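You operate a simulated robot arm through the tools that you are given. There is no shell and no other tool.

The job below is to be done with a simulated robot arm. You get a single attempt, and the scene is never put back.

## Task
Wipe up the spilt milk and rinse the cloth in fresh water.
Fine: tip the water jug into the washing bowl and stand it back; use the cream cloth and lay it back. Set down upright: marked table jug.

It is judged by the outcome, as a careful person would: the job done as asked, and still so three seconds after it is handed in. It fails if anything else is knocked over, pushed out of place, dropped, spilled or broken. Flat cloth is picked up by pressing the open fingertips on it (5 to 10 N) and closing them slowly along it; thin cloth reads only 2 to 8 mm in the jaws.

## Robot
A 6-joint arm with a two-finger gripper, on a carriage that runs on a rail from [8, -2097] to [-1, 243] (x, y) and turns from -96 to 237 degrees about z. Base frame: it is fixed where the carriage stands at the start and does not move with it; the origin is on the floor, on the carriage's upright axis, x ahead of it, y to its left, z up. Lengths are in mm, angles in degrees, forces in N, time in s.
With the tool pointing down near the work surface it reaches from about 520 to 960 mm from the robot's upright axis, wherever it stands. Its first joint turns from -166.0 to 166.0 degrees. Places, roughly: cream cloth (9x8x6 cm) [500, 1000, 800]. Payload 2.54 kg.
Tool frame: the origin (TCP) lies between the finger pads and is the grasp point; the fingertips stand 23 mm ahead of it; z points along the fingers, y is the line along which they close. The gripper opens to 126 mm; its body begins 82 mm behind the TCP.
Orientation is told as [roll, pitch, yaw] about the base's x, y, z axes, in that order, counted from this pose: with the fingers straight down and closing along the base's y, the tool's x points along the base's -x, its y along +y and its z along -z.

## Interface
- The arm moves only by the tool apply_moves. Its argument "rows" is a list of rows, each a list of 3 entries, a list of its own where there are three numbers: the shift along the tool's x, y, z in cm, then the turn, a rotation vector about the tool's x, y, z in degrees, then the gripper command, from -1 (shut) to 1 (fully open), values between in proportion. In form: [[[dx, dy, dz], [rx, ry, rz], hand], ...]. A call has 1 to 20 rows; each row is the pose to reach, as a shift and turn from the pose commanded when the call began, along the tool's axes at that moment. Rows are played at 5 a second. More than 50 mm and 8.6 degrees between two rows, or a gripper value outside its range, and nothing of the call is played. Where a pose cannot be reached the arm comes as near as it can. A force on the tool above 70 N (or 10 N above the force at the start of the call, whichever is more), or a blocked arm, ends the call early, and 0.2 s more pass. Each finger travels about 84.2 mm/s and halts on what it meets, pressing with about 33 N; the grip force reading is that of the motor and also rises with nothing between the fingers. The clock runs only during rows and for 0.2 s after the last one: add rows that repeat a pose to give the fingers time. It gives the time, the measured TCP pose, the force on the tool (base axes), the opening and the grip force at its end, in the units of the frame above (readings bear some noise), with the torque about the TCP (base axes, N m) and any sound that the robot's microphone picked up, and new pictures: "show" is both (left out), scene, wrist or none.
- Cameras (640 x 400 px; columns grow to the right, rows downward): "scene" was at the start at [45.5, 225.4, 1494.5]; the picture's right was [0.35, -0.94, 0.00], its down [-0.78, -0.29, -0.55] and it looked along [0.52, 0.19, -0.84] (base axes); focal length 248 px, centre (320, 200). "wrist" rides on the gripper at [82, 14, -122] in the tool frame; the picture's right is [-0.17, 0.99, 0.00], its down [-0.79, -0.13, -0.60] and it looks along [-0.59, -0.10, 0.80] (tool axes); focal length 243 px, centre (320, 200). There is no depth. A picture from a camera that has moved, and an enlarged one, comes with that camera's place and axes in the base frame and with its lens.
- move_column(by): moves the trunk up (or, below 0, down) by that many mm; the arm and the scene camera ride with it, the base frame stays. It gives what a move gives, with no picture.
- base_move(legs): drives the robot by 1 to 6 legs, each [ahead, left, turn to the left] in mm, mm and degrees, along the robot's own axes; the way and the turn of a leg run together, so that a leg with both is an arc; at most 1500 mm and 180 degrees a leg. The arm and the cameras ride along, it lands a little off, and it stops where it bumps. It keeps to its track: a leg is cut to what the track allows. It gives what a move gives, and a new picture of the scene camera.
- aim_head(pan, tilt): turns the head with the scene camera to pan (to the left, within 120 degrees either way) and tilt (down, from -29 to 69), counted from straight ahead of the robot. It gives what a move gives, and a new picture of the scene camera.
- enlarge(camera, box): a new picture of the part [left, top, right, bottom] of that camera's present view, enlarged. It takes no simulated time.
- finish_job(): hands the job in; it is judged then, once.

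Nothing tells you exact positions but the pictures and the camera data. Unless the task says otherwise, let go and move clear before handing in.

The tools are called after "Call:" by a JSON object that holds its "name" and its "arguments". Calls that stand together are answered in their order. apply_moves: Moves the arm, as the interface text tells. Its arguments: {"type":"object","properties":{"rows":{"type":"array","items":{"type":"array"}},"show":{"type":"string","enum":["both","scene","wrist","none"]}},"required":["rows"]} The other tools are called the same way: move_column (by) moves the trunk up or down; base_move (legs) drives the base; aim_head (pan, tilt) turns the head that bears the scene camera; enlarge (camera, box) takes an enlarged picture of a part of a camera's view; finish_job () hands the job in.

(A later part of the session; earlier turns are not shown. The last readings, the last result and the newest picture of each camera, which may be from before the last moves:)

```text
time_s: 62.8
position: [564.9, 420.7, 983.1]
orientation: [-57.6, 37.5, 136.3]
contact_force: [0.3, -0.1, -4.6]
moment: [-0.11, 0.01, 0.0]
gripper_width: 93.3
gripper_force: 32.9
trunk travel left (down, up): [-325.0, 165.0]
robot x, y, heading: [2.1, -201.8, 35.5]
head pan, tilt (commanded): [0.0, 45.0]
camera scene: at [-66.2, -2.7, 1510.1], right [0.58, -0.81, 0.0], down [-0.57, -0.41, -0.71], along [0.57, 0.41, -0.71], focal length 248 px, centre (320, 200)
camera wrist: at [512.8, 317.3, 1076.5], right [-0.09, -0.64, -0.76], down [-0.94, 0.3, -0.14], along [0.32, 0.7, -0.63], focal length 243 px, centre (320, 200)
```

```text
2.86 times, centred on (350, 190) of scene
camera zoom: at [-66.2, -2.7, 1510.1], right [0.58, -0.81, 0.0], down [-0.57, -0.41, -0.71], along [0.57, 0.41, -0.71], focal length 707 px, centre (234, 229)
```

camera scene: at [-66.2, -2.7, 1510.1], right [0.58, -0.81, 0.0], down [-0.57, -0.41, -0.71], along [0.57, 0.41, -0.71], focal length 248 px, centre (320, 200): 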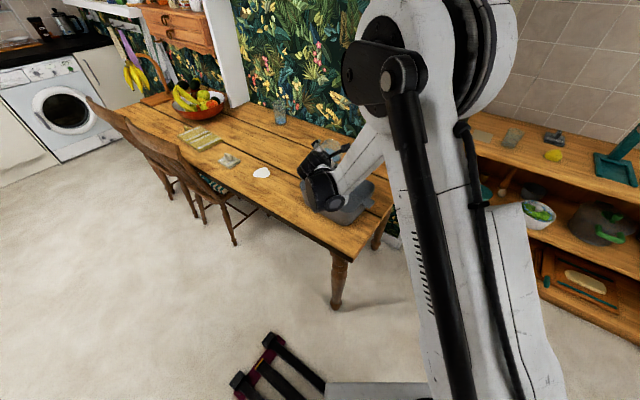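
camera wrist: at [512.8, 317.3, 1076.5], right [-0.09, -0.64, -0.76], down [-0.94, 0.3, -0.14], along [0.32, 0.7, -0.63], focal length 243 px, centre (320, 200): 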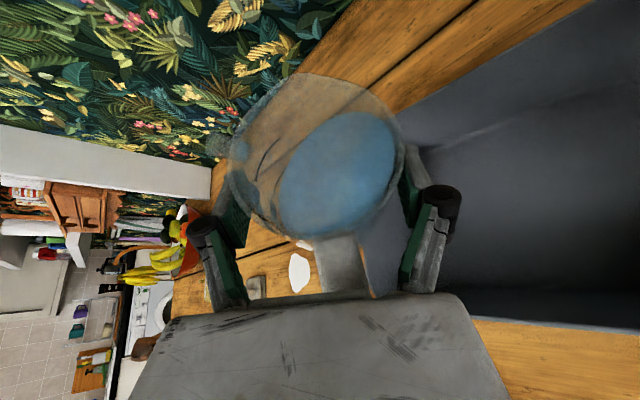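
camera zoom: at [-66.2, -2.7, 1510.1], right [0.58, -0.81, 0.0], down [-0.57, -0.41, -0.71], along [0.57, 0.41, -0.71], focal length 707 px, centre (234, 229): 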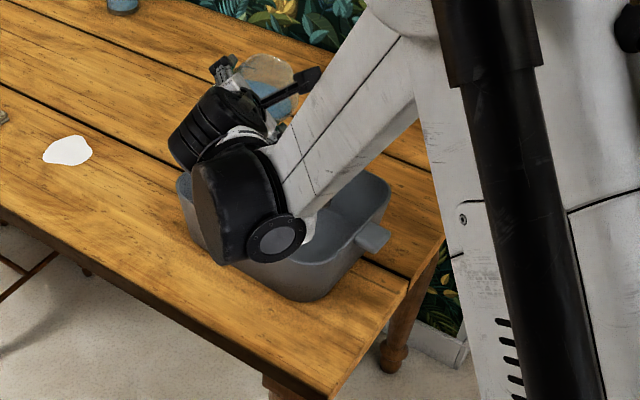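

Water has reached the lip. I'll keep tipping slowly to about 82°.

Call:
{"name": "apply_moves", "arguments": {"rows": [[[0, 0, 0], [1.15, 0, 1.64], 0.2], [[0, 0, 0], [2.3, 0, 3.28], 0.2], [[0, 0, 0], [3.44, 0, 4.92], 0.2], [[0, 0, 0], [4.6, 0, 6.55], 0.2], [[0, 0, 0], [5.74, 0, 8.19], 0.2], [[0, 0, 0], [6.88, 0, 9.83], 0.2], [[0, 0, 0], [8.03, 0, 11.47], 0.2], [[0, 0, 0], [9.18, 0, 13.11], 0.2], [[0, 0, 0], [10.33, 0, 14.75], 0.2], [[0, 0, 0], [11.47, 0, 16.38], 0.2], [[0, 0, 0], [12.62, 0, 18.02], 0.2], [[0, 0, 0], [13.77, 0, 19.66], 0.2], [[0, 0, 0], [14.91, 0, 21.3], 0.2], [[0, 0, 0], [16.06, 0, 22.94], 0.2], [[0, 0, 0], [17.21, 0, 24.58], 0.2], [[0, 0, 0], [18.36, 0, 26.21], 0.2], [[0, 0, 0], [19.5, 0, 27.85], 0.2], [[0, 0, 0], [20.65, 0, 29.49], 0.2], [[0, 0, 0], [21.8, 0, 31.13], 0.2], [[0, 0, 0], [22.94, 0, 32.77], 0.2]], "show": "both"}}

Call:
{"name": "enlarge", "arguments": {"camera": "scene", "box": [280, 120, 420, 260]}}

```text
time_s: 67.0
position: [564.2, 419.5, 983.3]
orientation: [-85.4, 6.6, 125.3]
contact_force: [-0.1, -0.5, -3.9]
moment: [-0.11, 0.02, 0.02]
gripper_width: 93.3
gripper_force: 33.1
trunk travel left (down, up): [-325.0, 165.0]
robot x, y, heading: [-4.2, -201.7, 35.7]
head pan, tilt (commanded): [0.0, 45.0]
camera scene: at [-66.3, -2.9, 1510.1], right [0.58, -0.81, 0.0], down [-0.57, -0.41, -0.71], along [0.57, 0.41, -0.71], focal length 248 px, centre (320, 200)
camera wrist: at [512.1, 281.7, 989.3], right [-0.1, 0.0, -1.0], down [-0.94, 0.32, 0.09], along [0.32, 0.95, -0.03], focal length 243 px, centre (320, 200)
```

scene: 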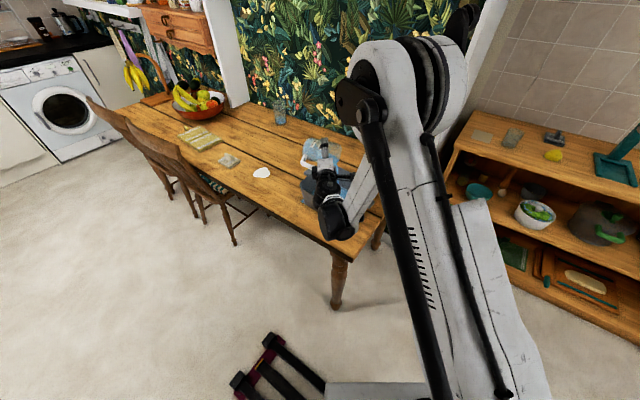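
wrist: 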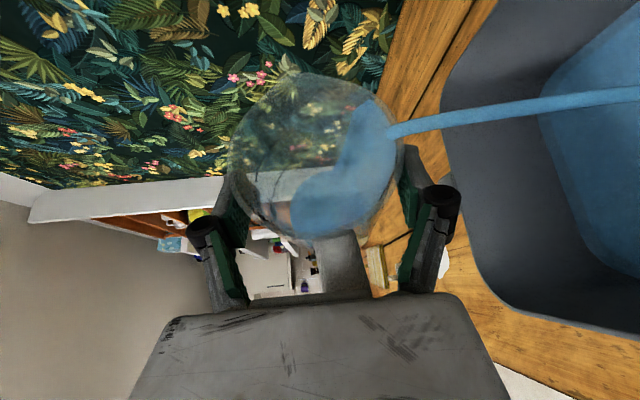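

```text
2.86 times, centred on (350, 190) of scene
camera zoom: at [-66.3, -2.9, 1510.1], right [0.58, -0.81, 0.0], down [-0.57, -0.41, -0.71], along [0.57, 0.41, -0.71], focal length 707 px, centre (234, 229)
```

zoom: 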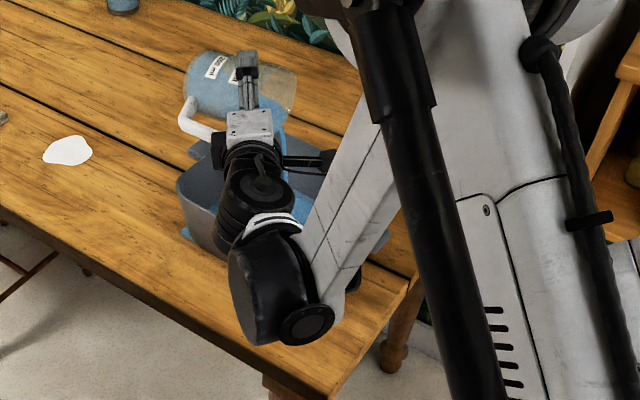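

Water is streaming into the bowl. I notice a small blue patch near the bowl's left edge; let me look closer.

Call:
{"name": "enlarge", "arguments": {"camera": "scene", "box": [300, 170, 360, 210]}}

Call:
{"name": "enlarge", "arguments": {"camera": "wrist", "box": [360, 0, 640, 400]}}

```text
10.00 times, centred on (330, 190) of scene
camera zoom: at [-66.3, -2.9, 1510.1], right [0.58, -0.81, 0.0], down [-0.57, -0.41, -0.71], along [0.57, 0.41, -0.71], focal length 2476 px, centre (220, 300)
```

zoom: 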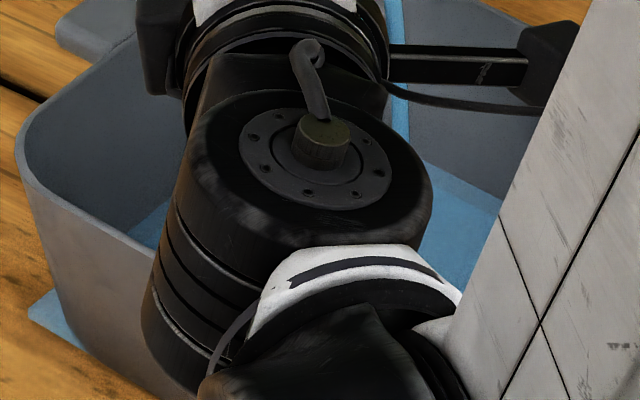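

```text
1.00 times, centred on (500, 200) of wrist (not enlarged: the box is as wide or as high as the picture)
camera zoom: at [512.1, 281.7, 989.3], right [-0.1, 0.0, -1.0], down [-0.94, 0.32, 0.09], along [0.32, 0.95, -0.03], focal length 243 px, centre (140, 200)
```

zoom: 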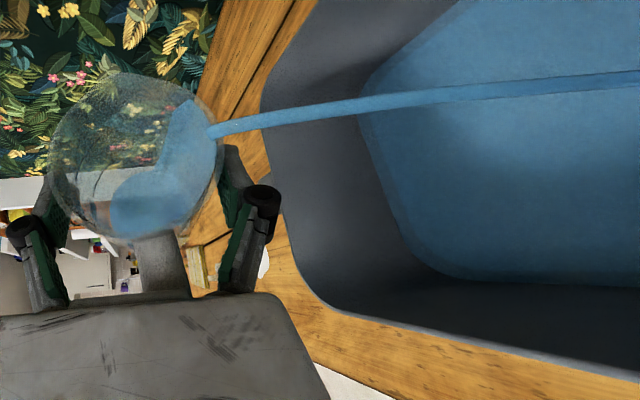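

The stream lands inside the bowl. The blue corner looks like the water sheet's drawing at the bowl's rounded corner; I'll check it again later. Continue tipping to about 114° to empty the jug.

Call:
{"name": "apply_moves", "arguments": {"rows": [[[0, 0, 0], [1.15, 0, 1.64], 0.2], [[0, 0, 0], [2.3, 0, 3.28], 0.2], [[0, 0, 0], [3.44, 0, 4.92], 0.2], [[0, 0, 0], [4.6, 0, 6.55], 0.2], [[0, 0, 0], [5.74, 0, 8.19], 0.2], [[0, 0, 0], [6.88, 0, 9.83], 0.2], [[0, 0, 0], [8.03, 0, 11.47], 0.2], [[0, 0, 0], [9.18, 0, 13.11], 0.2], [[0, 0, 0], [10.33, 0, 14.75], 0.2], [[0, 0, 0], [11.47, 0, 16.38], 0.2], [[0, 0, 0], [12.62, 0, 18.02], 0.2], [[0, 0, 0], [13.77, 0, 19.66], 0.2], [[0, 0, 0], [14.91, 0, 21.3], 0.2], [[0, 0, 0], [16.06, 0, 22.94], 0.2], [[0, 0, 0], [17.21, 0, 24.58], 0.2], [[0, 0, 0], [18.36, 0, 26.21], 0.2], [[0, 0, 0], [18.36, 0, 26.21], 0.2], [[0, 0, 0], [18.36, 0, 26.21], 0.2]], "show": "both"}}

Call:
{"name": "enlarge", "arguments": {"camera": "scene", "box": [280, 120, 420, 260]}}

```text
time_s: 70.8
position: [564.2, 419.6, 983.0]
orientation: [-104.3, -19.5, 127.5]
contact_force: [-0.8, 0.9, -1.3]
moment: [-0.04, -0.01, -0.02]
gripper_width: 93.2
gripper_force: 33.0
trunk travel left (down, up): [-325.0, 165.0]
robot x, y, heading: [-3.4, -201.1, 35.6]
head pan, tilt (commanded): [0.0, 45.0]
camera scene: at [-66.4, -2.9, 1510.1], right [0.58, -0.81, 0.0], down [-0.57, -0.41, -0.71], along [0.57, 0.41, -0.71], focal length 248 px, centre (320, 200)
camera wrist: at [512.3, 299.3, 916.2], right [-0.1, 0.53, -0.85], down [-0.94, 0.22, 0.25], along [0.32, 0.82, 0.47], focal length 243 px, centre (320, 200)
```

scene: 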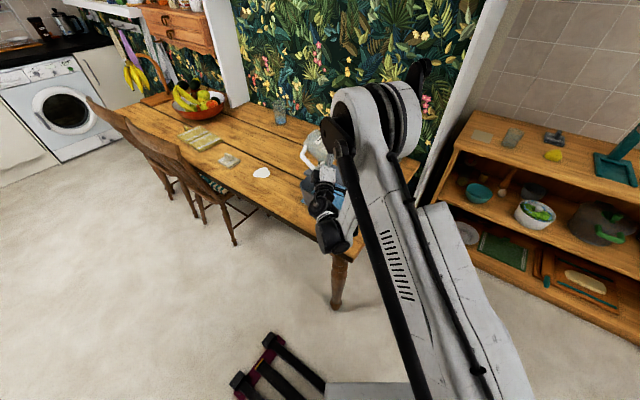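
wrist: 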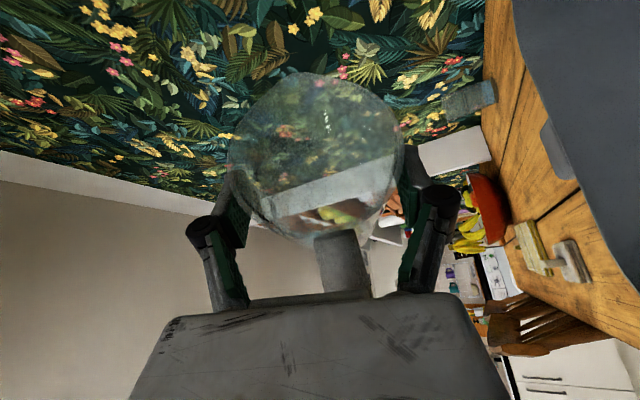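

```text
2.86 times, centred on (350, 190) of scene
camera zoom: at [-66.4, -2.9, 1510.1], right [0.58, -0.81, 0.0], down [-0.57, -0.41, -0.71], along [0.57, 0.41, -0.71], focal length 707 px, centre (234, 229)
```

zoom: 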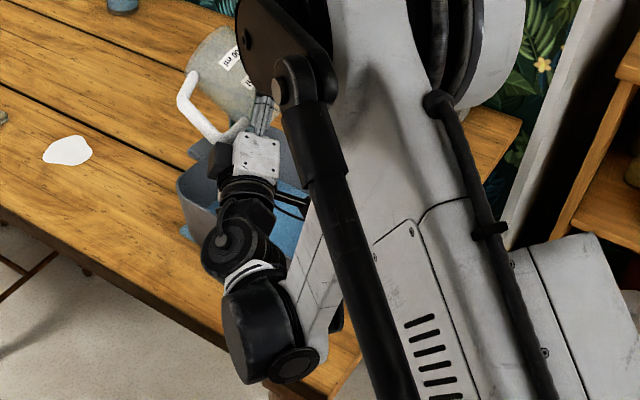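

The jug is empty (only about 1.3 N now). I'll turn it back upright over the bowl.

Call:
{"name": "apply_moves", "arguments": {"rows": [[[0, 0, 0], [0, 0, 0], 0.2], [[0, 0, 0], [-2, 0, -2.86], 0.2], [[0, 0, 0], [-5.5, 0, -7.86], 0.2], [[0, 0, 0], [-9.5, 0, -13.57], 0.2], [[0, 0, 0], [-13.5, 0, -19.28], 0.2], [[0, 0, 0], [-17.5, 0, -25], 0.2], [[0, 0, 0], [-21.5, 0, -30.7], 0.2], [[0, 0, 0], [-25.5, 0, -36.42], 0.2], [[0, 0, 0], [-29.5, 0, -42.13], 0.2], [[0, 0, 0], [-33.5, 0, -47.84], 0.2], [[0, 0, 0], [-37.5, 0, -53.56], 0.2], [[0, 0, 0], [-41.5, 0, -59.27], 0.2], [[0, 0, 0], [-45.5, 0, -64.98], 0.2], [[0, 0, 0], [-49.5, 0, -70.69], 0.2], [[0, 0, 0], [-53.5, 0, -76.4], 0.2], [[0, 0, 0], [-57.5, 0, -82.12], 0.2], [[0, 0, 0], [-61.5, 0, -87.83], 0.2], [[0, 0, 0], [-64.2, 0, -91.7], 0.2], [[0, 0, 0], [-65.39, 0, -93.38], 0.2], [[0, 0, 0], [-65.39, 0, -93.38], 0.2]], "show": "both"}}

Call:
{"name": "enlarge", "arguments": {"camera": "scene", "box": [280, 120, 420, 260]}}

Call:
{"name": "enlarge", "arguments": {"camera": "wrist", "box": [200, 50, 580, 350]}}

```text
time_s: 75.0
position: [564.5, 420.2, 984.2]
orientation: [0.0, 55.1, -180.0]
contact_force: [0.1, 0.5, -1.8]
moment: [0.05, 0.06, 0.03]
gripper_width: 92.9
gripper_force: 32.9
trunk travel left (down, up): [-325.0, 165.0]
robot x, y, heading: [4.6, -203.1, 35.4]
head pan, tilt (commanded): [0.0, 45.0]
camera scene: at [-66.4, -2.9, 1510.1], right [0.58, -0.81, 0.0], down [-0.57, -0.41, -0.71], along [0.57, 0.41, -0.71], focal length 248 px, centre (320, 200)
camera wrist: at [512.2, 405.4, 1121.1], right [-0.09, -0.99, -0.14], down [-0.94, 0.13, -0.3], along [0.32, 0.1, -0.94], focal length 243 px, centre (320, 200)
```

scene: 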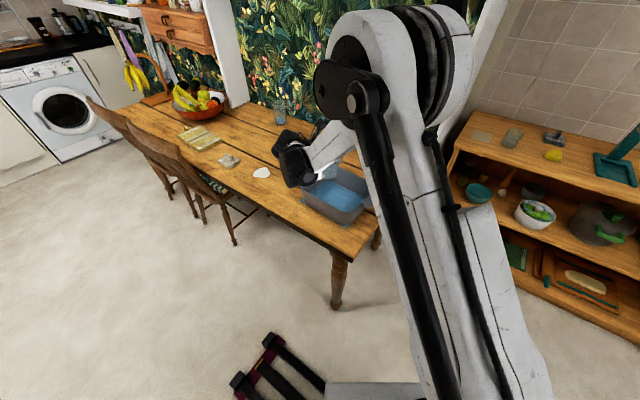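
wrist: 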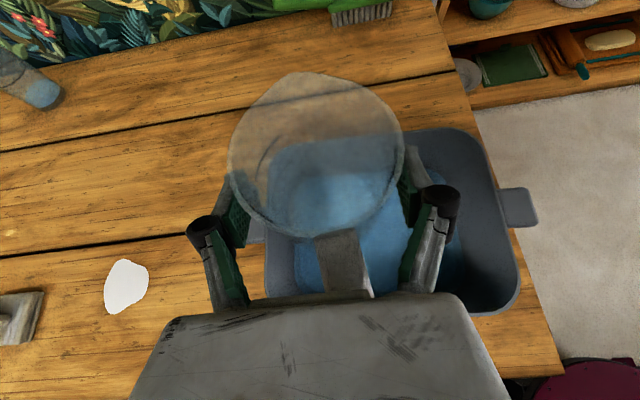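

```text
2.86 times, centred on (350, 190) of scene
camera zoom: at [-66.4, -2.9, 1510.1], right [0.58, -0.81, 0.0], down [-0.57, -0.41, -0.71], along [0.57, 0.41, -0.71], focal length 707 px, centre (234, 229)
```

zoom: 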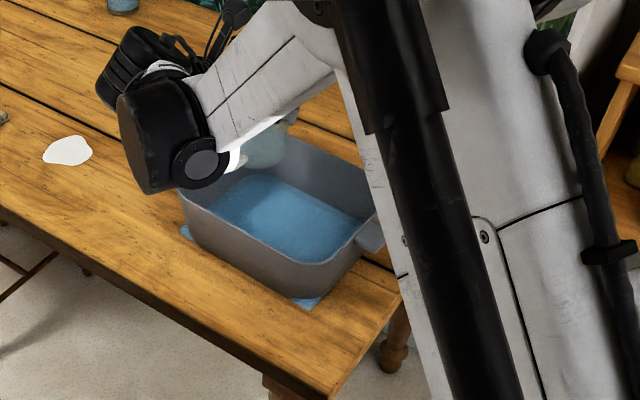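

```text
1.33 times, centred on (390, 200) of wrist
camera zoom: at [512.2, 405.4, 1121.1], right [-0.09, -0.99, -0.14], down [-0.94, 0.13, -0.3], along [0.32, 0.1, -0.94], focal length 324 px, centre (227, 200)
```

zoom: 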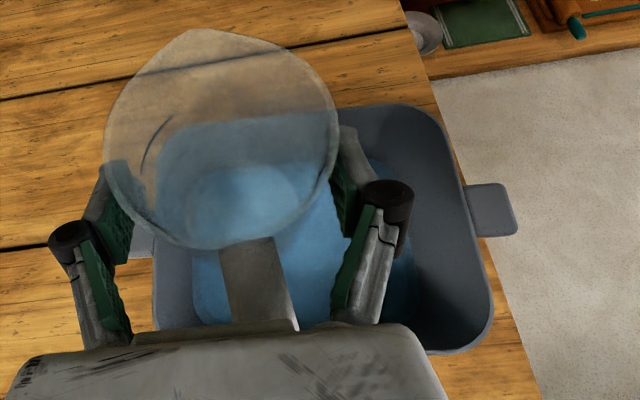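

The bowl holds the water; the small blue corners at both near corners are symmetric, i.e. just how the water sheet is drawn. Let me check the jug is really empty.

Call:
{"name": "enlarge", "arguments": {"camera": "wrist", "box": [220, 60, 420, 250]}}

Call:
{"name": "enlarge", "arguments": {"camera": "scene", "box": [310, 150, 370, 210]}}

```text
2.11 times, centred on (320, 155) of wrist
camera zoom: at [512.2, 405.4, 1121.1], right [-0.09, -0.99, -0.14], down [-0.94, 0.13, -0.3], along [0.32, 0.1, -0.94], focal length 511 px, centre (320, 295)
```

zoom: 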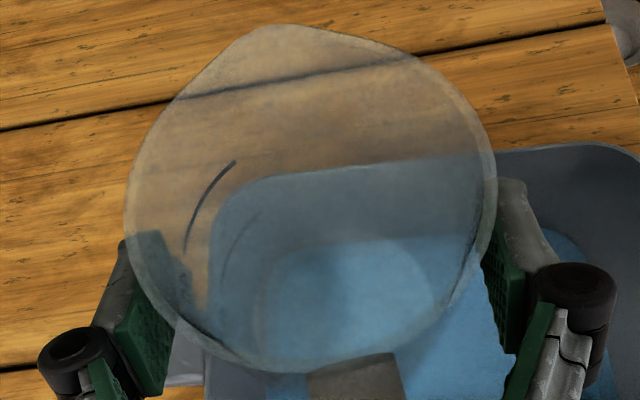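

```text
6.67 times, centred on (340, 180) of scene
camera zoom: at [-66.4, -2.9, 1510.1], right [0.58, -0.81, 0.0], down [-0.57, -0.41, -0.71], along [0.57, 0.41, -0.71], focal length 1650 px, centre (187, 333)
```

zoom: 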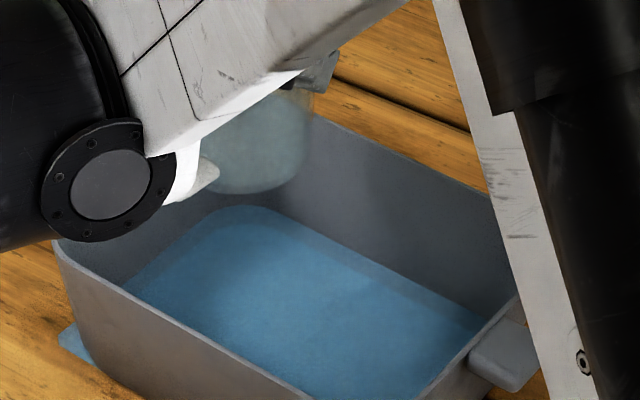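

The jug is empty and clear. Now drive the carriage back to about y=-20 to stand the jug in its original place.

Call:
{"name": "base_move", "arguments": {"legs": [[53, 74.6, 0], [53, 74.6, 0]]}}

```text
time_s: 76.8
position: [562.8, 600.4, 983.6]
orientation: [0.0, 55.0, -179.8]
contact_force: [0.2, -0.3, -1.4]
moment: [0.0, 0.02, -0.03]
gripper_width: 92.7
gripper_force: 33.3
trunk travel left (down, up): [-325.0, 165.0]
robot x, y, heading: [-0.5, -19.8, 35.7]
head pan, tilt (commanded): [0.0, 45.0]
camera scene: at [-67.8, 176.2, 1510.1], right [0.59, -0.81, 0.0], down [-0.57, -0.41, -0.71], along [0.57, 0.41, -0.71], focal length 248 px, centre (320, 200)
```

scene: 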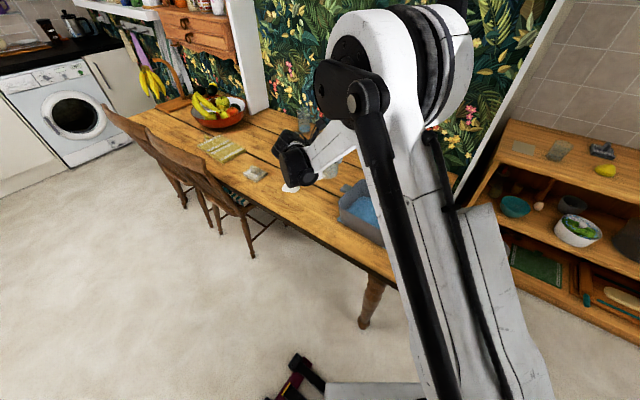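

Call:
{"name": "apply_moves", "arguments": {"rows": [[[0.6, -0.7, 0.9], [1.2, 0, -0.8], 0.2], [[1.7, -1.9, 2.4], [3.3, 0, -2.3], 0.2], [[2.8, -3.2, 4], [5.5, 0, -3.8], 0.2], [[3.9, -4.4, 5.5], [7.6, 0, -5.3], 0.2], [[4.9, -5.5, 7], [9.5, 0, -6.6], 0.2], [[5.4, -6.1, 7.7], [10.4, 0, -7.3], 0.2], [[5.48, -6.2, 7.82], [10.65, 0, -7.46], 0.2], [[5.48, -6.2, 7.82], [10.65, 0, -7.46], 0.2]], "show": "wrist"}}

```text
time_s: 78.6
position: [657.3, 663.1, 983.5]
orientation: [0.0, 55.0, -166.7]
contact_force: [-1.0, -0.8, -0.6]
moment: [-0.02, 0.0, -0.02]
gripper_width: 93.0
gripper_force: 33.1
trunk travel left (down, up): [-325.0, 165.0]
robot x, y, heading: [1.6, -26.2, 35.8]
head pan, tilt (commanded): [0.0, 45.0]
camera wrist: at [608.7, 637.2, 1120.8], right [0.13, -0.98, -0.14], down [-0.95, -0.09, -0.3], along [0.29, 0.17, -0.94], focal length 243 px, centre (320, 200)
```

wrist: 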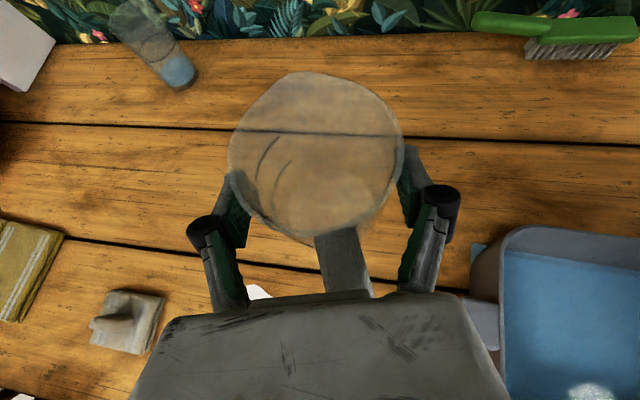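

Above the original spot. Lowering to a few millimetres above the table.

Call:
{"name": "apply_moves", "arguments": {"rows": [[[-1.64, 0, 1.15], [0, 0, 0], 0.2], [[-3.69, 0, 2.58], [0, 0, 0], 0.2], [[-5.73, 0, 4.02], [0, 0, 0], 0.2], [[-7.78, 0, 5.45], [0, 0, 0], 0.2], [[-9.42, 0, 6.6], [0, 0, 0], 0.2], [[-10.65, 0, 7.46], [0, 0, 0], 0.2], [[-11.3, 0, 7.92], [0, 0, 0], 0.2], [[-11.47, 0, 8.03], [0, 0, 0], 0.2], [[-11.47, 0, 8.03], [0, 0, 0], 0.2]], "show": "wrist"}}

```text
time_s: 80.6
position: [655.0, 663.9, 842.9]
orientation: [0.0, 55.1, -166.8]
contact_force: [0.2, -0.4, -1.1]
moment: [0.01, -0.03, 0.01]
gripper_width: 92.8
gripper_force: 33.1
trunk travel left (down, up): [-325.0, 165.0]
robot x, y, heading: [-3.4, -21.1, 35.8]
head pan, tilt (commanded): [0.0, 45.0]
camera wrist: at [608.6, 638.2, 980.9], right [0.13, -0.98, -0.14], down [-0.95, -0.09, -0.3], along [0.29, 0.17, -0.94], focal length 243 px, centre (320, 200)
```

wrist: 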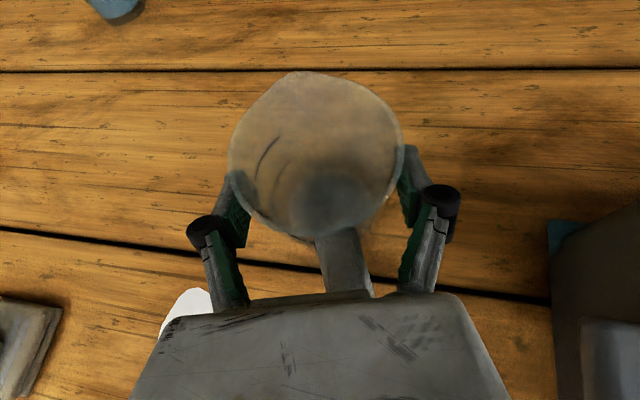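

Call:
{"name": "apply_moves", "arguments": {"rows": [[[-0.08, 0, 0.06], [0, 0, 0], 0.2], [[-0.16, 0, 0.11], [0, 0, 0], 0.2], [[-0.25, 0, 0.17], [0, 0, 0], 0.2], [[-0.29, 0, 0.2], [0, 0, 0], 0.2], [[-0.29, 0, 0.2], [0, 0, 0], 0.2]], "show": "none"}}

```text
time_s: 81.8
position: [656.9, 664.2, 839.8]
orientation: [0.0, 55.0, -166.8]
contact_force: [-1.0, 0.4, 1.7]
moment: [-0.11, 0.07, -0.02]
gripper_width: 92.6
gripper_force: 33.2
trunk travel left (down, up): [-325.0, 165.0]
robot x, y, heading: [2.7, -24.1, 35.7]
head pan, tilt (commanded): [0.0, 45.0]
```

The jug has touched down (force now upward). A hair lower, then open gently.

Call:
{"name": "apply_moves", "arguments": {"rows": [[[-0.04, 0, 0.03], [0, 0, 0], 0.2], [[-0.04, 0, 0.03], [0, 0, 0], 0.35], [[-0.04, 0, 0.03], [0, 0, 0], 0.48], [[-0.04, 0, 0.03], [0, 0, 0], 0.55], [[-0.04, 0, 0.03], [0, 0, 0], 0.65], [[-0.04, 0, 0.03], [0, 0, 0], 0.8], [[-0.04, 0, 0.03], [0, 0, 0], 1], [[-0.04, 0, 0.03], [0, 0, 0], 1], [[-0.04, 0, 0.03], [0, 0, 0], 1]], "show": "wrist"}}

Call:
{"name": "enlarge", "arguments": {"camera": "wrist", "box": [160, 40, 480, 300]}}

```text
time_s: 83.8
position: [656.3, 664.3, 839.0]
orientation: [0.0, 55.0, -166.9]
contact_force: [-0.7, -1.0, -0.1]
moment: [0.01, -0.02, 0.0]
gripper_width: 125.8
gripper_force: 0.1
trunk travel left (down, up): [-325.0, 165.0]
robot x, y, heading: [0.0, -21.6, 36.0]
head pan, tilt (commanded): [0.0, 45.0]
camera wrist: at [608.5, 637.4, 977.3], right [0.13, -0.98, -0.14], down [-0.95, -0.09, -0.3], along [0.29, 0.17, -0.94], focal length 243 px, centre (320, 200)
```

wrist: 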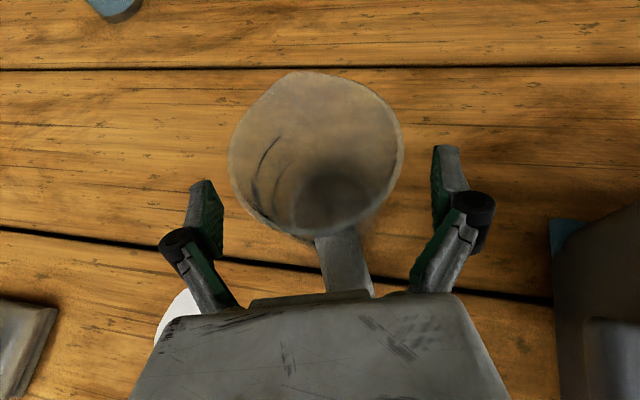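

```text
1.54 times, centred on (320, 170) of wrist
camera zoom: at [608.5, 637.4, 977.3], right [0.13, -0.98, -0.14], down [-0.95, -0.09, -0.3], along [0.29, 0.17, -0.94], focal length 373 px, centre (320, 246)
```

zoom: 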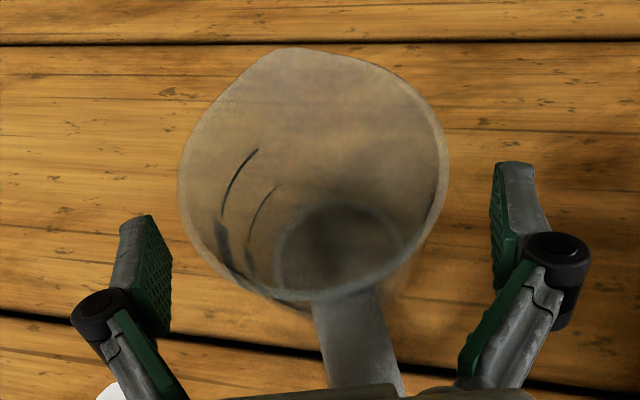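

The jug stands upright. I'll withdraw straight back along the tool axis.

Call:
{"name": "apply_moves", "arguments": {"rows": [[[0, 0, -1], [0, 0, 0], 1], [[0, 0, -3], [0, 0, 0], 1], [[0, 0, -6], [0, 0, 0], 1], [[0, 0, -9.5], [0, 0, 0], 1], [[0, 0, -13], [0, 0, 0], 1], [[0, 0, -16.5], [0, 0, 0], 1], [[0, 0, -20], [0, 0, 0], 1], [[0, 0, -20], [0, 0, 0], 1]], "show": "both"}}

Call:
{"name": "enlarge", "arguments": {"camera": "wrist", "box": [200, 40, 440, 190]}}

```text
time_s: 85.6
position: [497.8, 626.6, 955.4]
orientation: [-0.1, 55.0, -166.8]
contact_force: [-1.1, 0.0, 0.2]
moment: [-0.02, 0.0, 0.0]
gripper_width: 125.9
gripper_force: 0.0
trunk travel left (down, up): [-325.0, 165.0]
robot x, y, heading: [0.1, -25.9, 36.1]
head pan, tilt (commanded): [0.0, 45.0]
camera scene: at [-68.5, 175.9, 1510.1], right [0.59, -0.81, 0.0], down [-0.57, -0.41, -0.71], along [0.57, 0.41, -0.71], focal length 248 px, centre (320, 200)
camera wrist: at [450.0, 600.0, 1092.2], right [0.13, -0.98, -0.14], down [-0.95, -0.09, -0.31], along [0.29, 0.17, -0.94], focal length 243 px, centre (320, 200)
```

scene: 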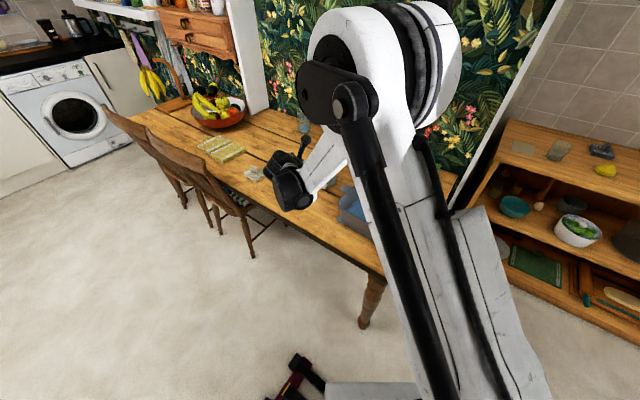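
wrist: 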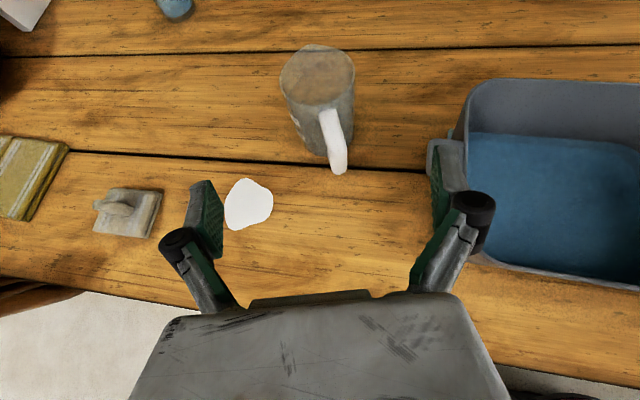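

```text
2.67 times, centred on (320, 115) of wrist
camera zoom: at [450.0, 600.0, 1092.2], right [0.13, -0.98, -0.14], down [-0.95, -0.09, -0.31], along [0.29, 0.17, -0.94], focal length 647 px, centre (320, 427)
```

zoom: 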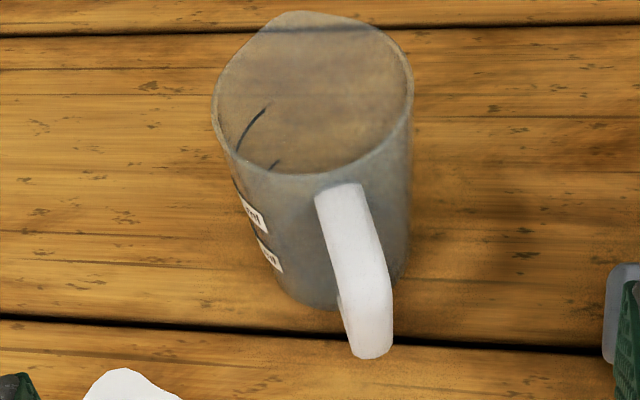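

The jug is back upright in its place, handle towards the robot as before. Next the cloth: I'll raise the arm, then drive the carriage to the left end of its track.

Call:
{"name": "apply_moves", "arguments": {"rows": [[[3, 0, -3], [0, -7, 0], 1], [[6, 0, -6], [0, -14, 0], 1], [[8, 0, -9], [0, -21, 0], 1], [[8, 0, -9], [0, -28, 0], 1], [[8, 0, -9], [0, -35, 0], 1], [[8, 0, -9], [0, -42, 0], 1], [[8, 0, -9], [0, -49, 0], 1], [[8, 0, -9], [0, -55, 0], 1], [[8, 0, -9], [0, -55, 0], 1]], "show": "wrist"}}

Call:
{"name": "base_move", "arguments": {"legs": [[75, 103, 0], [76, 104, 0]]}}

```text
time_s: 87.6
position: [471.0, 620.0, 1070.6]
orientation: [0.1, -0.1, -166.7]
contact_force: [-0.3, 0.2, 0.5]
moment: [0.02, 0.03, 0.01]
gripper_width: 125.6
gripper_force: 0.0
trunk travel left (down, up): [-325.0, 165.0]
robot x, y, heading: [-2.9, -24.6, 36.1]
head pan, tilt (commanded): [0.0, 45.0]
camera wrist: at [553.8, 624.9, 1193.6], right [0.07, -1.0, 0.0], down [-0.8, -0.05, 0.6], along [-0.6, -0.04, -0.8], focal length 243 px, centre (320, 200)
```

wrist: 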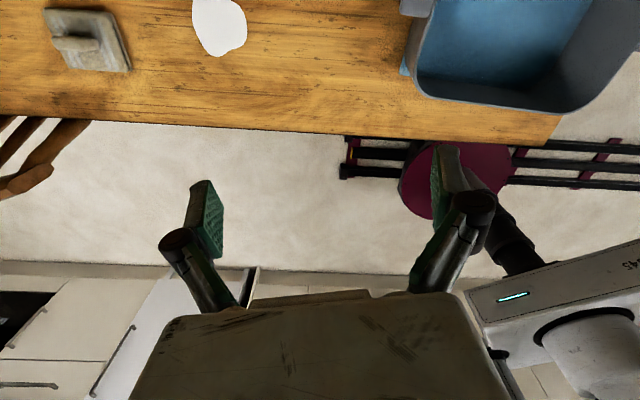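

```text
time_s: 89.7
position: [469.0, 871.7, 1071.4]
orientation: [-0.1, 0.0, -166.7]
contact_force: [-0.7, -0.5, -0.4]
moment: [-0.03, 0.05, -0.01]
gripper_width: 125.9
gripper_force: 0.1
trunk travel left (down, up): [-325.0, 165.0]
robot x, y, heading: [0.1, 228.9, 35.7]
head pan, tilt (commanded): [0.0, 45.0]
camera scene: at [-68.9, 426.7, 1510.1], right [0.59, -0.81, 0.0], down [-0.57, -0.41, -0.71], along [0.57, 0.41, -0.71], focal length 248 px, centre (320, 200)
```

scene: 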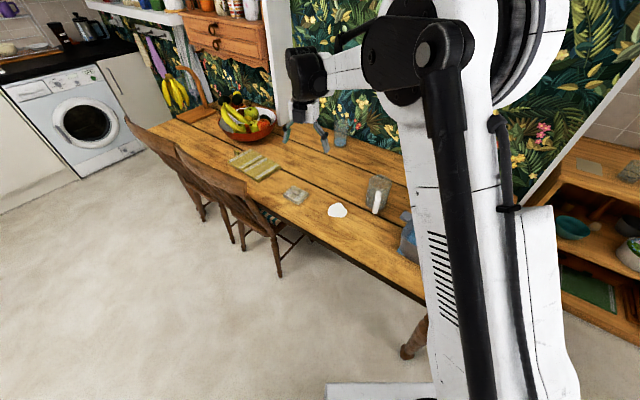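

The jug stands where it was, with the spill and cloth beside it in clear view. I'll unwind the wrist and move to view the cloth from above.

Call:
{"name": "apply_moves", "arguments": {"rows": [[[-0.35, -1, 0.7], [0, 0, 8.4], 1], [[-0.7, -2, 1.5], [0, 0, 16.8], 1], [[-1.05, -3, 2.2], [0, 0, 25.2], 1], [[-1.4, -4, 3], [0, 0, 33.6], 1], [[-1.75, -5, 3.8], [0, 0, 42], 1], [[-2.1, -6, 4.5], [0, 0, 50.4], 1], [[-2.45, -7, 5.3], [0, 0, 58.8], 1], [[-2.8, -8, 6], [0, 0, 67.2], 1], [[-3.15, -9, 6.8], [0, 0, 75.6], 1], [[-3.5, -10, 7.5], [0, 0, 84], 1], [[-3.85, -11, 8.3], [0, 0, 92.4], 1], [[-4.23, -12.1, 9.1], [0, 0, 100.8], 1]], "show": "none"}}

Call:
{"name": "apply_moves", "arguments": {"rows": [[[0, 0, 0], [0, 0, 8.4], 1], [[0, 0, 0], [0, 0, 16.8], 1], [[0, 0, 0], [0, 0, 25.2], 1], [[0, 0, 0], [0, 0, 33.6], 1], [[0, 0, 0], [0, 0, 42], 1], [[0, 0, 0], [0, 0, 50.4], 1], [[0, 0, 0], [0, 0, 58.8], 1], [[0, 0, 0], [0, 0, 67.2], 1], [[0, 0, 0], [0, 0, 75.6], 1], [[0, 0, 0], [0, 0, 84], 1], [[0, 0, 0], [0, 0, 92.5], 1], [[0, 0, 0], [0, 0, 92.5], 1]], "show": "both"}}

Call:
{"name": "enlarge", "arguments": {"camera": "wrist", "box": [220, 100, 460, 250]}}

```text
time_s: 92.3
position: [398.9, 980.0, 980.3]
orientation: [0.0, 0.0, 92.4]
contact_force: [-0.2, -0.6, 0.1]
moment: [0.01, 0.03, 0.0]
gripper_width: 125.9
gripper_force: 0.1
trunk travel left (down, up): [-325.0, 165.0]
robot x, y, heading: [-2.3, 225.2, 36.1]
head pan, tilt (commanded): [0.0, 45.0]
```

```text
time_s: 94.9
position: [400.0, 980.0, 980.4]
orientation: [0.0, 0.0, -0.1]
contact_force: [0.2, 0.5, 0.0]
moment: [0.01, 0.0, -0.02]
gripper_width: 126.4
gripper_force: 0.0
trunk travel left (down, up): [-325.0, 165.0]
robot x, y, heading: [-2.0, 224.9, 36.2]
head pan, tilt (commanded): [0.0, 45.0]
camera scene: at [-69.0, 426.5, 1510.1], right [0.59, -0.81, 0.0], down [-0.57, -0.41, -0.71], along [0.57, 0.41, -0.71], focal length 248 px, centre (320, 200)
camera wrist: at [317.8, 992.6, 1102.9], right [0.17, 0.99, 0.0], down [0.79, -0.13, 0.6], along [0.59, -0.1, -0.8], focal length 243 px, centre (320, 200)
```

scene: 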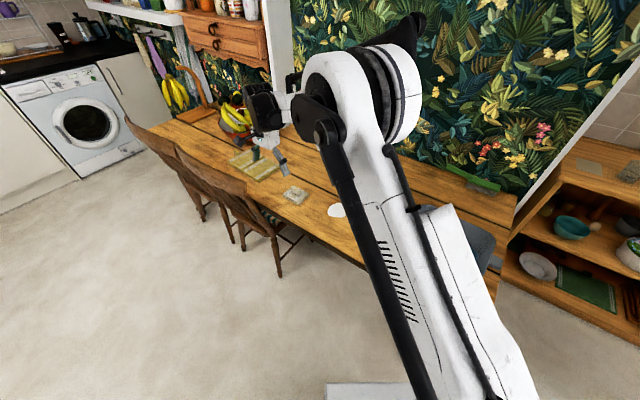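
wrist: 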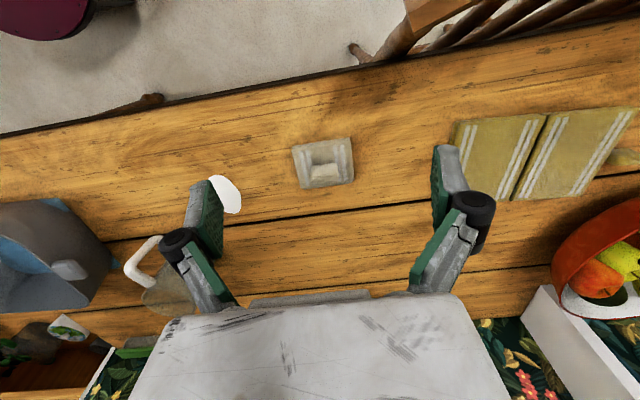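

```text
2.67 times, centred on (340, 175) of wrist
camera zoom: at [317.8, 992.6, 1102.9], right [0.17, 0.99, 0.0], down [0.79, -0.13, 0.6], along [0.59, -0.1, -0.8], focal length 647 px, centre (267, 267)
```

zoom: 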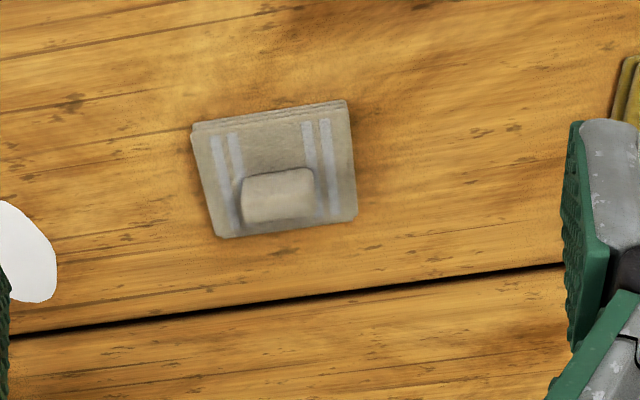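

The cream cloth lies square to the table (about x 460–536, y 925–1012) with a thin upright tab in its middle, wide along y. I'll turn the tool 90° so the fingers close across the tab's thin side and come above it.

Call:
{"name": "apply_moves", "arguments": {"rows": [[[-0.9, -0.1, 0], [0, 0, -8.2], 1], [[-1.8, -0.2, 0], [0, 0, -16.4], 1], [[-2.7, -0.3, 0], [0, 0, -24.5], 1], [[-3.6, -0.4, 0.5], [0, 0, -32.7], 1], [[-4.5, -0.5, 1.5], [0, 0, -40.9], 0.8], [[-5.4, -0.6, 2.5], [0, 0, -49.1], 0.6], [[-6.3, -0.7, 3.5], [0, 0, -57.3], 0.4], [[-7.2, -0.8, 4.5], [0, 0, -65.5], 0.2], [[-8.1, -0.9, 5], [0, 0, -73.6], 0], [[-9, -1.1, 5.5], [0, 0, -81.8], 0], [[-9.7, -1.2, 6], [0, 0, -90], 0], [[-9.7, -1.2, 6], [0, 0, -90], 0]], "show": "both"}}

Call:
{"name": "enlarge", "arguments": {"camera": "wrist", "box": [200, 120, 440, 300]}}

```text
time_s: 97.5
position: [496.9, 967.9, 919.8]
orientation: [0.0, 0.0, 90.0]
contact_force: [0.8, -0.1, 0.5]
moment: [0.0, 0.04, -0.02]
gripper_width: 62.9
gripper_force: 0.0
trunk travel left (down, up): [-325.0, 165.0]
robot x, y, heading: [1.5, 224.8, 35.9]
head pan, tilt (commanded): [0.0, 45.0]
camera scene: at [-68.8, 426.6, 1510.1], right [0.59, -0.81, 0.0], down [-0.57, -0.41, -0.71], along [0.57, 0.41, -0.71], focal length 248 px, centre (320, 200)
camera wrist: at [483.5, 884.1, 1042.7], right [-0.99, 0.16, 0.0], down [0.13, 0.79, 0.6], along [0.1, 0.59, -0.8], focal length 243 px, centre (320, 200)
```

scene: 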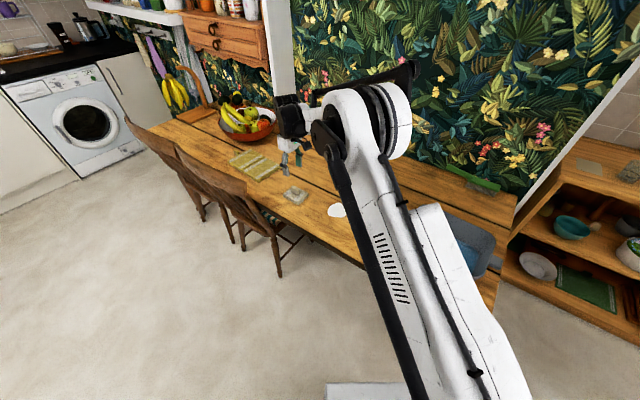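
wrist: 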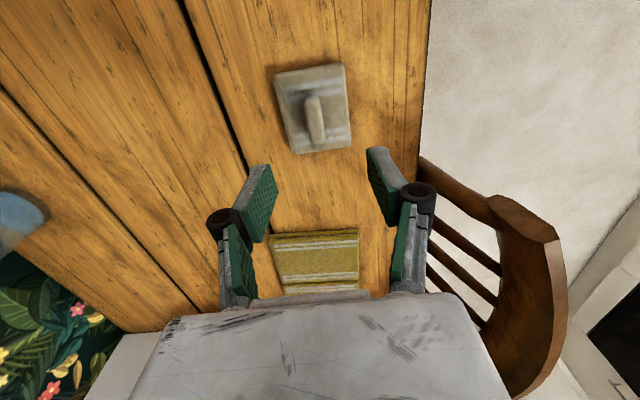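

```text
2.22 times, centred on (320, 210) of wrist
camera zoom: at [483.5, 884.1, 1042.7], right [-0.99, 0.16, 0.0], down [0.13, 0.79, 0.6], along [0.1, 0.59, -0.8], focal length 539 px, centre (320, 178)
```

zoom: 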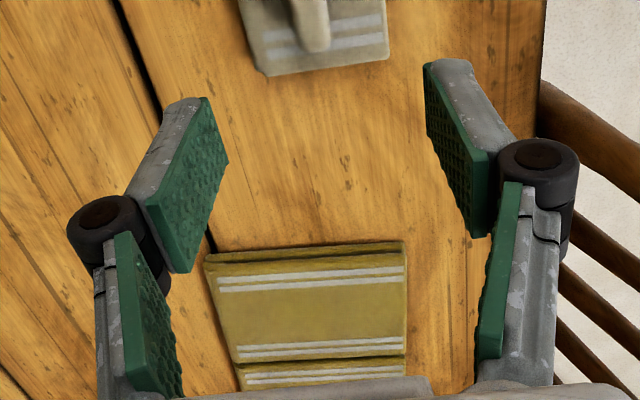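

The tab is about 20 mm thick in x and 43 mm along y, centred near [500, 966]. I'll descend part way and check.

Call:
{"name": "apply_moves", "arguments": {"rows": [[[0.1, -0.3, 2.5], [0, 0, 0], 0], [[0.1, -0.3, 5], [0, 0, 0], 0], [[0.1, -0.3, 7], [0, 0, 0], 0], [[0.1, -0.3, 8.5], [0, 0, 0], 0], [[0.1, -0.3, 9.5], [0, 0, 0], 0], [[0.1, -0.3, 9.5], [0, 0, 0], 0]], "show": "both"}}

Call:
{"name": "enlarge", "arguments": {"camera": "wrist", "box": [200, 100, 440, 300]}}

Call:
{"name": "enlarge", "arguments": {"camera": "scene", "box": [240, 130, 360, 230]}}

```text
time_s: 98.9
position: [498.8, 966.4, 826.2]
orientation: [0.0, 0.0, 90.0]
contact_force: [-0.2, -0.5, 0.0]
moment: [-0.02, -0.01, 0.0]
gripper_width: 63.2
gripper_force: 0.1
trunk travel left (down, up): [-325.0, 165.0]
robot x, y, heading: [4.7, 226.7, 36.0]
head pan, tilt (commanded): [0.0, 45.0]
camera scene: at [-68.9, 426.6, 1510.1], right [0.59, -0.81, 0.0], down [-0.57, -0.41, -0.71], along [0.57, 0.41, -0.71], focal length 248 px, centre (320, 200)
camera wrist: at [485.0, 883.7, 948.4], right [-0.99, 0.17, 0.0], down [0.13, 0.79, 0.6], along [0.1, 0.59, -0.8], focal length 243 px, centre (320, 200)
```

scene: 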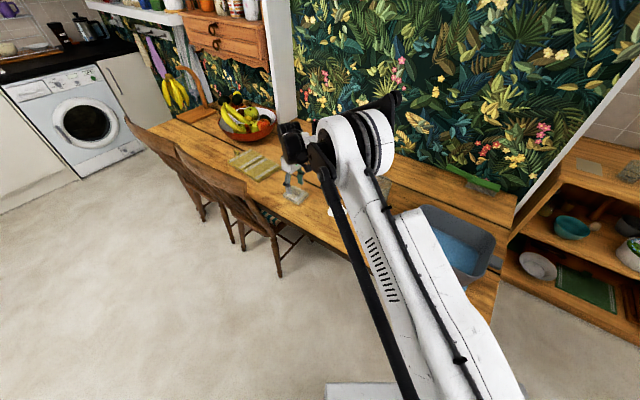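
wrist: 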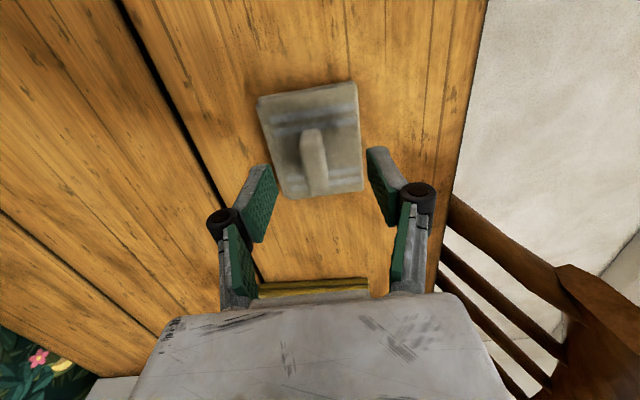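

```text
2.00 times, centred on (320, 200) of wrist
camera zoom: at [485.0, 883.7, 948.4], right [-0.99, 0.17, 0.0], down [0.13, 0.79, 0.6], along [0.1, 0.59, -0.8], focal length 485 px, centre (320, 200)
```

zoom: 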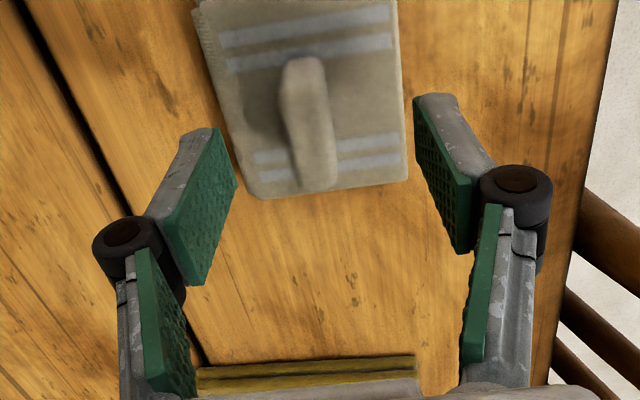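

```text
4.00 times, centred on (300, 180) of scene
camera zoom: at [-68.9, 426.6, 1510.1], right [0.59, -0.81, 0.0], down [-0.57, -0.41, -0.71], along [0.57, 0.41, -0.71], focal length 990 px, centre (400, 280)
```

zoom: 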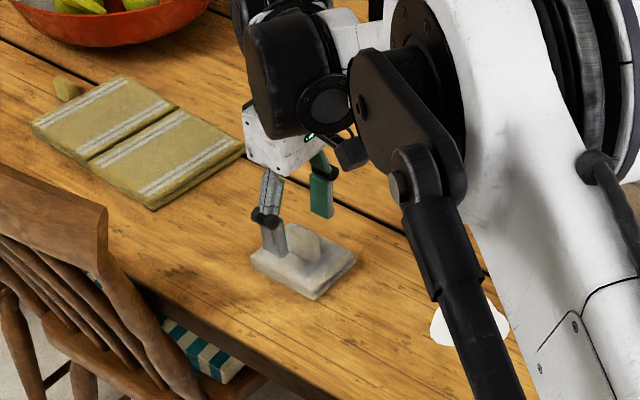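

Aligned: the tab is between the fingertips. I'll descend the last 22 mm and close slowly.

Call:
{"name": "apply_moves", "arguments": {"rows": [[[0, -0.1, 0.8], [0, 0, 0], 0], [[0, -0.1, 1.6], [0, 0, 0], 0], [[0, -0.1, 2.2], [0, 0, 0], 0], [[0, -0.1, 2.2], [0, 0, 0], 0]], "show": "wrist"}}

Call:
{"name": "apply_moves", "arguments": {"rows": [[[0, 0, 0], [0, 0, 0], -0.15], [[0, 0, 0], [0, 0, 0], -0.3], [[0, 0, 0], [0, 0, 0], -0.42], [[0, 0, 0], [0, 0, 0], -0.54], [[0, 0, 0], [0, 0, 0], -0.62], [[0, 0, 0], [0, 0, 0], -0.7], [[0, 0, 0], [0, 0, 0], -0.78], [[0, 0, 0], [0, 0, 0], -0.86], [[0, 0, 0], [0, 0, 0], -0.94], [[0, 0, 0], [0, 0, 0], -1], [[0, 0, 0], [0, 0, 0], -1], [[0, 0, 0], [0, 0, 0], -1]], "show": "wrist"}}

Call:
{"name": "enlarge", "arguments": {"camera": "wrist", "box": [200, 100, 440, 300]}}

```text
time_s: 99.9
position: [500.0, 966.5, 803.4]
orientation: [-0.1, -0.1, 90.0]
contact_force: [0.4, -0.6, 0.5]
moment: [0.02, 0.04, -0.01]
gripper_width: 63.2
gripper_force: 0.0
trunk travel left (down, up): [-325.0, 165.0]
robot x, y, heading: [-0.8, 231.1, 35.9]
head pan, tilt (commanded): [0.0, 45.0]
camera wrist: at [486.8, 883.7, 925.8], right [-0.99, 0.17, 0.0], down [0.13, 0.79, 0.6], along [0.1, 0.59, -0.8], focal length 243 px, centre (320, 200)
```

wrist: 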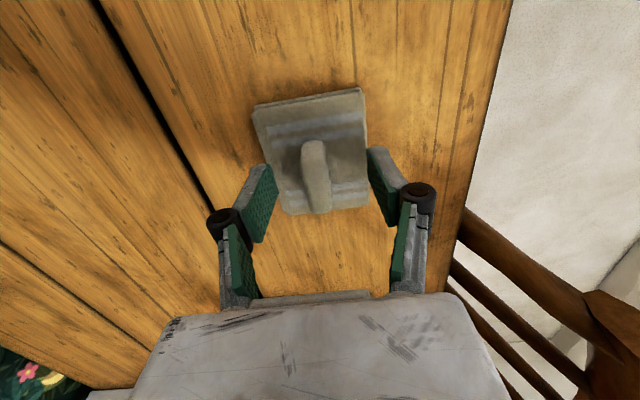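

```text
time_s: 102.5
position: [501.5, 967.4, 803.4]
orientation: [0.0, 0.0, 90.0]
contact_force: [0.1, 1.0, 0.0]
moment: [0.01, 0.03, -0.01]
gripper_width: 16.4
gripper_force: 32.8
trunk travel left (down, up): [-325.0, 165.0]
robot x, y, heading: [-2.4, 229.0, 36.2]
head pan, tilt (commanded): [0.0, 45.0]
camera wrist: at [486.7, 883.7, 925.8], right [-0.99, 0.17, 0.0], down [0.13, 0.79, 0.6], along [0.1, 0.59, -0.8], focal length 243 px, centre (320, 200)
```

wrist: 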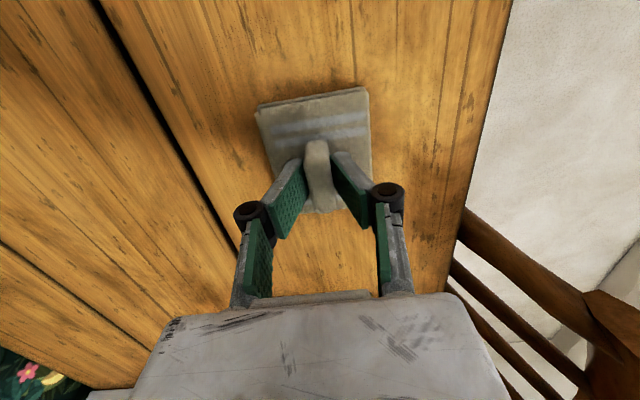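

```text
2.00 times, centred on (320, 200) of wrist
camera zoom: at [486.7, 883.7, 925.8], right [-0.99, 0.17, 0.0], down [0.13, 0.79, 0.6], along [0.1, 0.59, -0.8], focal length 485 px, centre (320, 200)
```

zoom: 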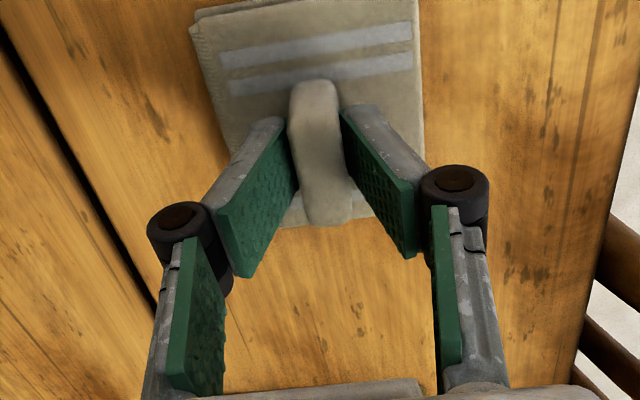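

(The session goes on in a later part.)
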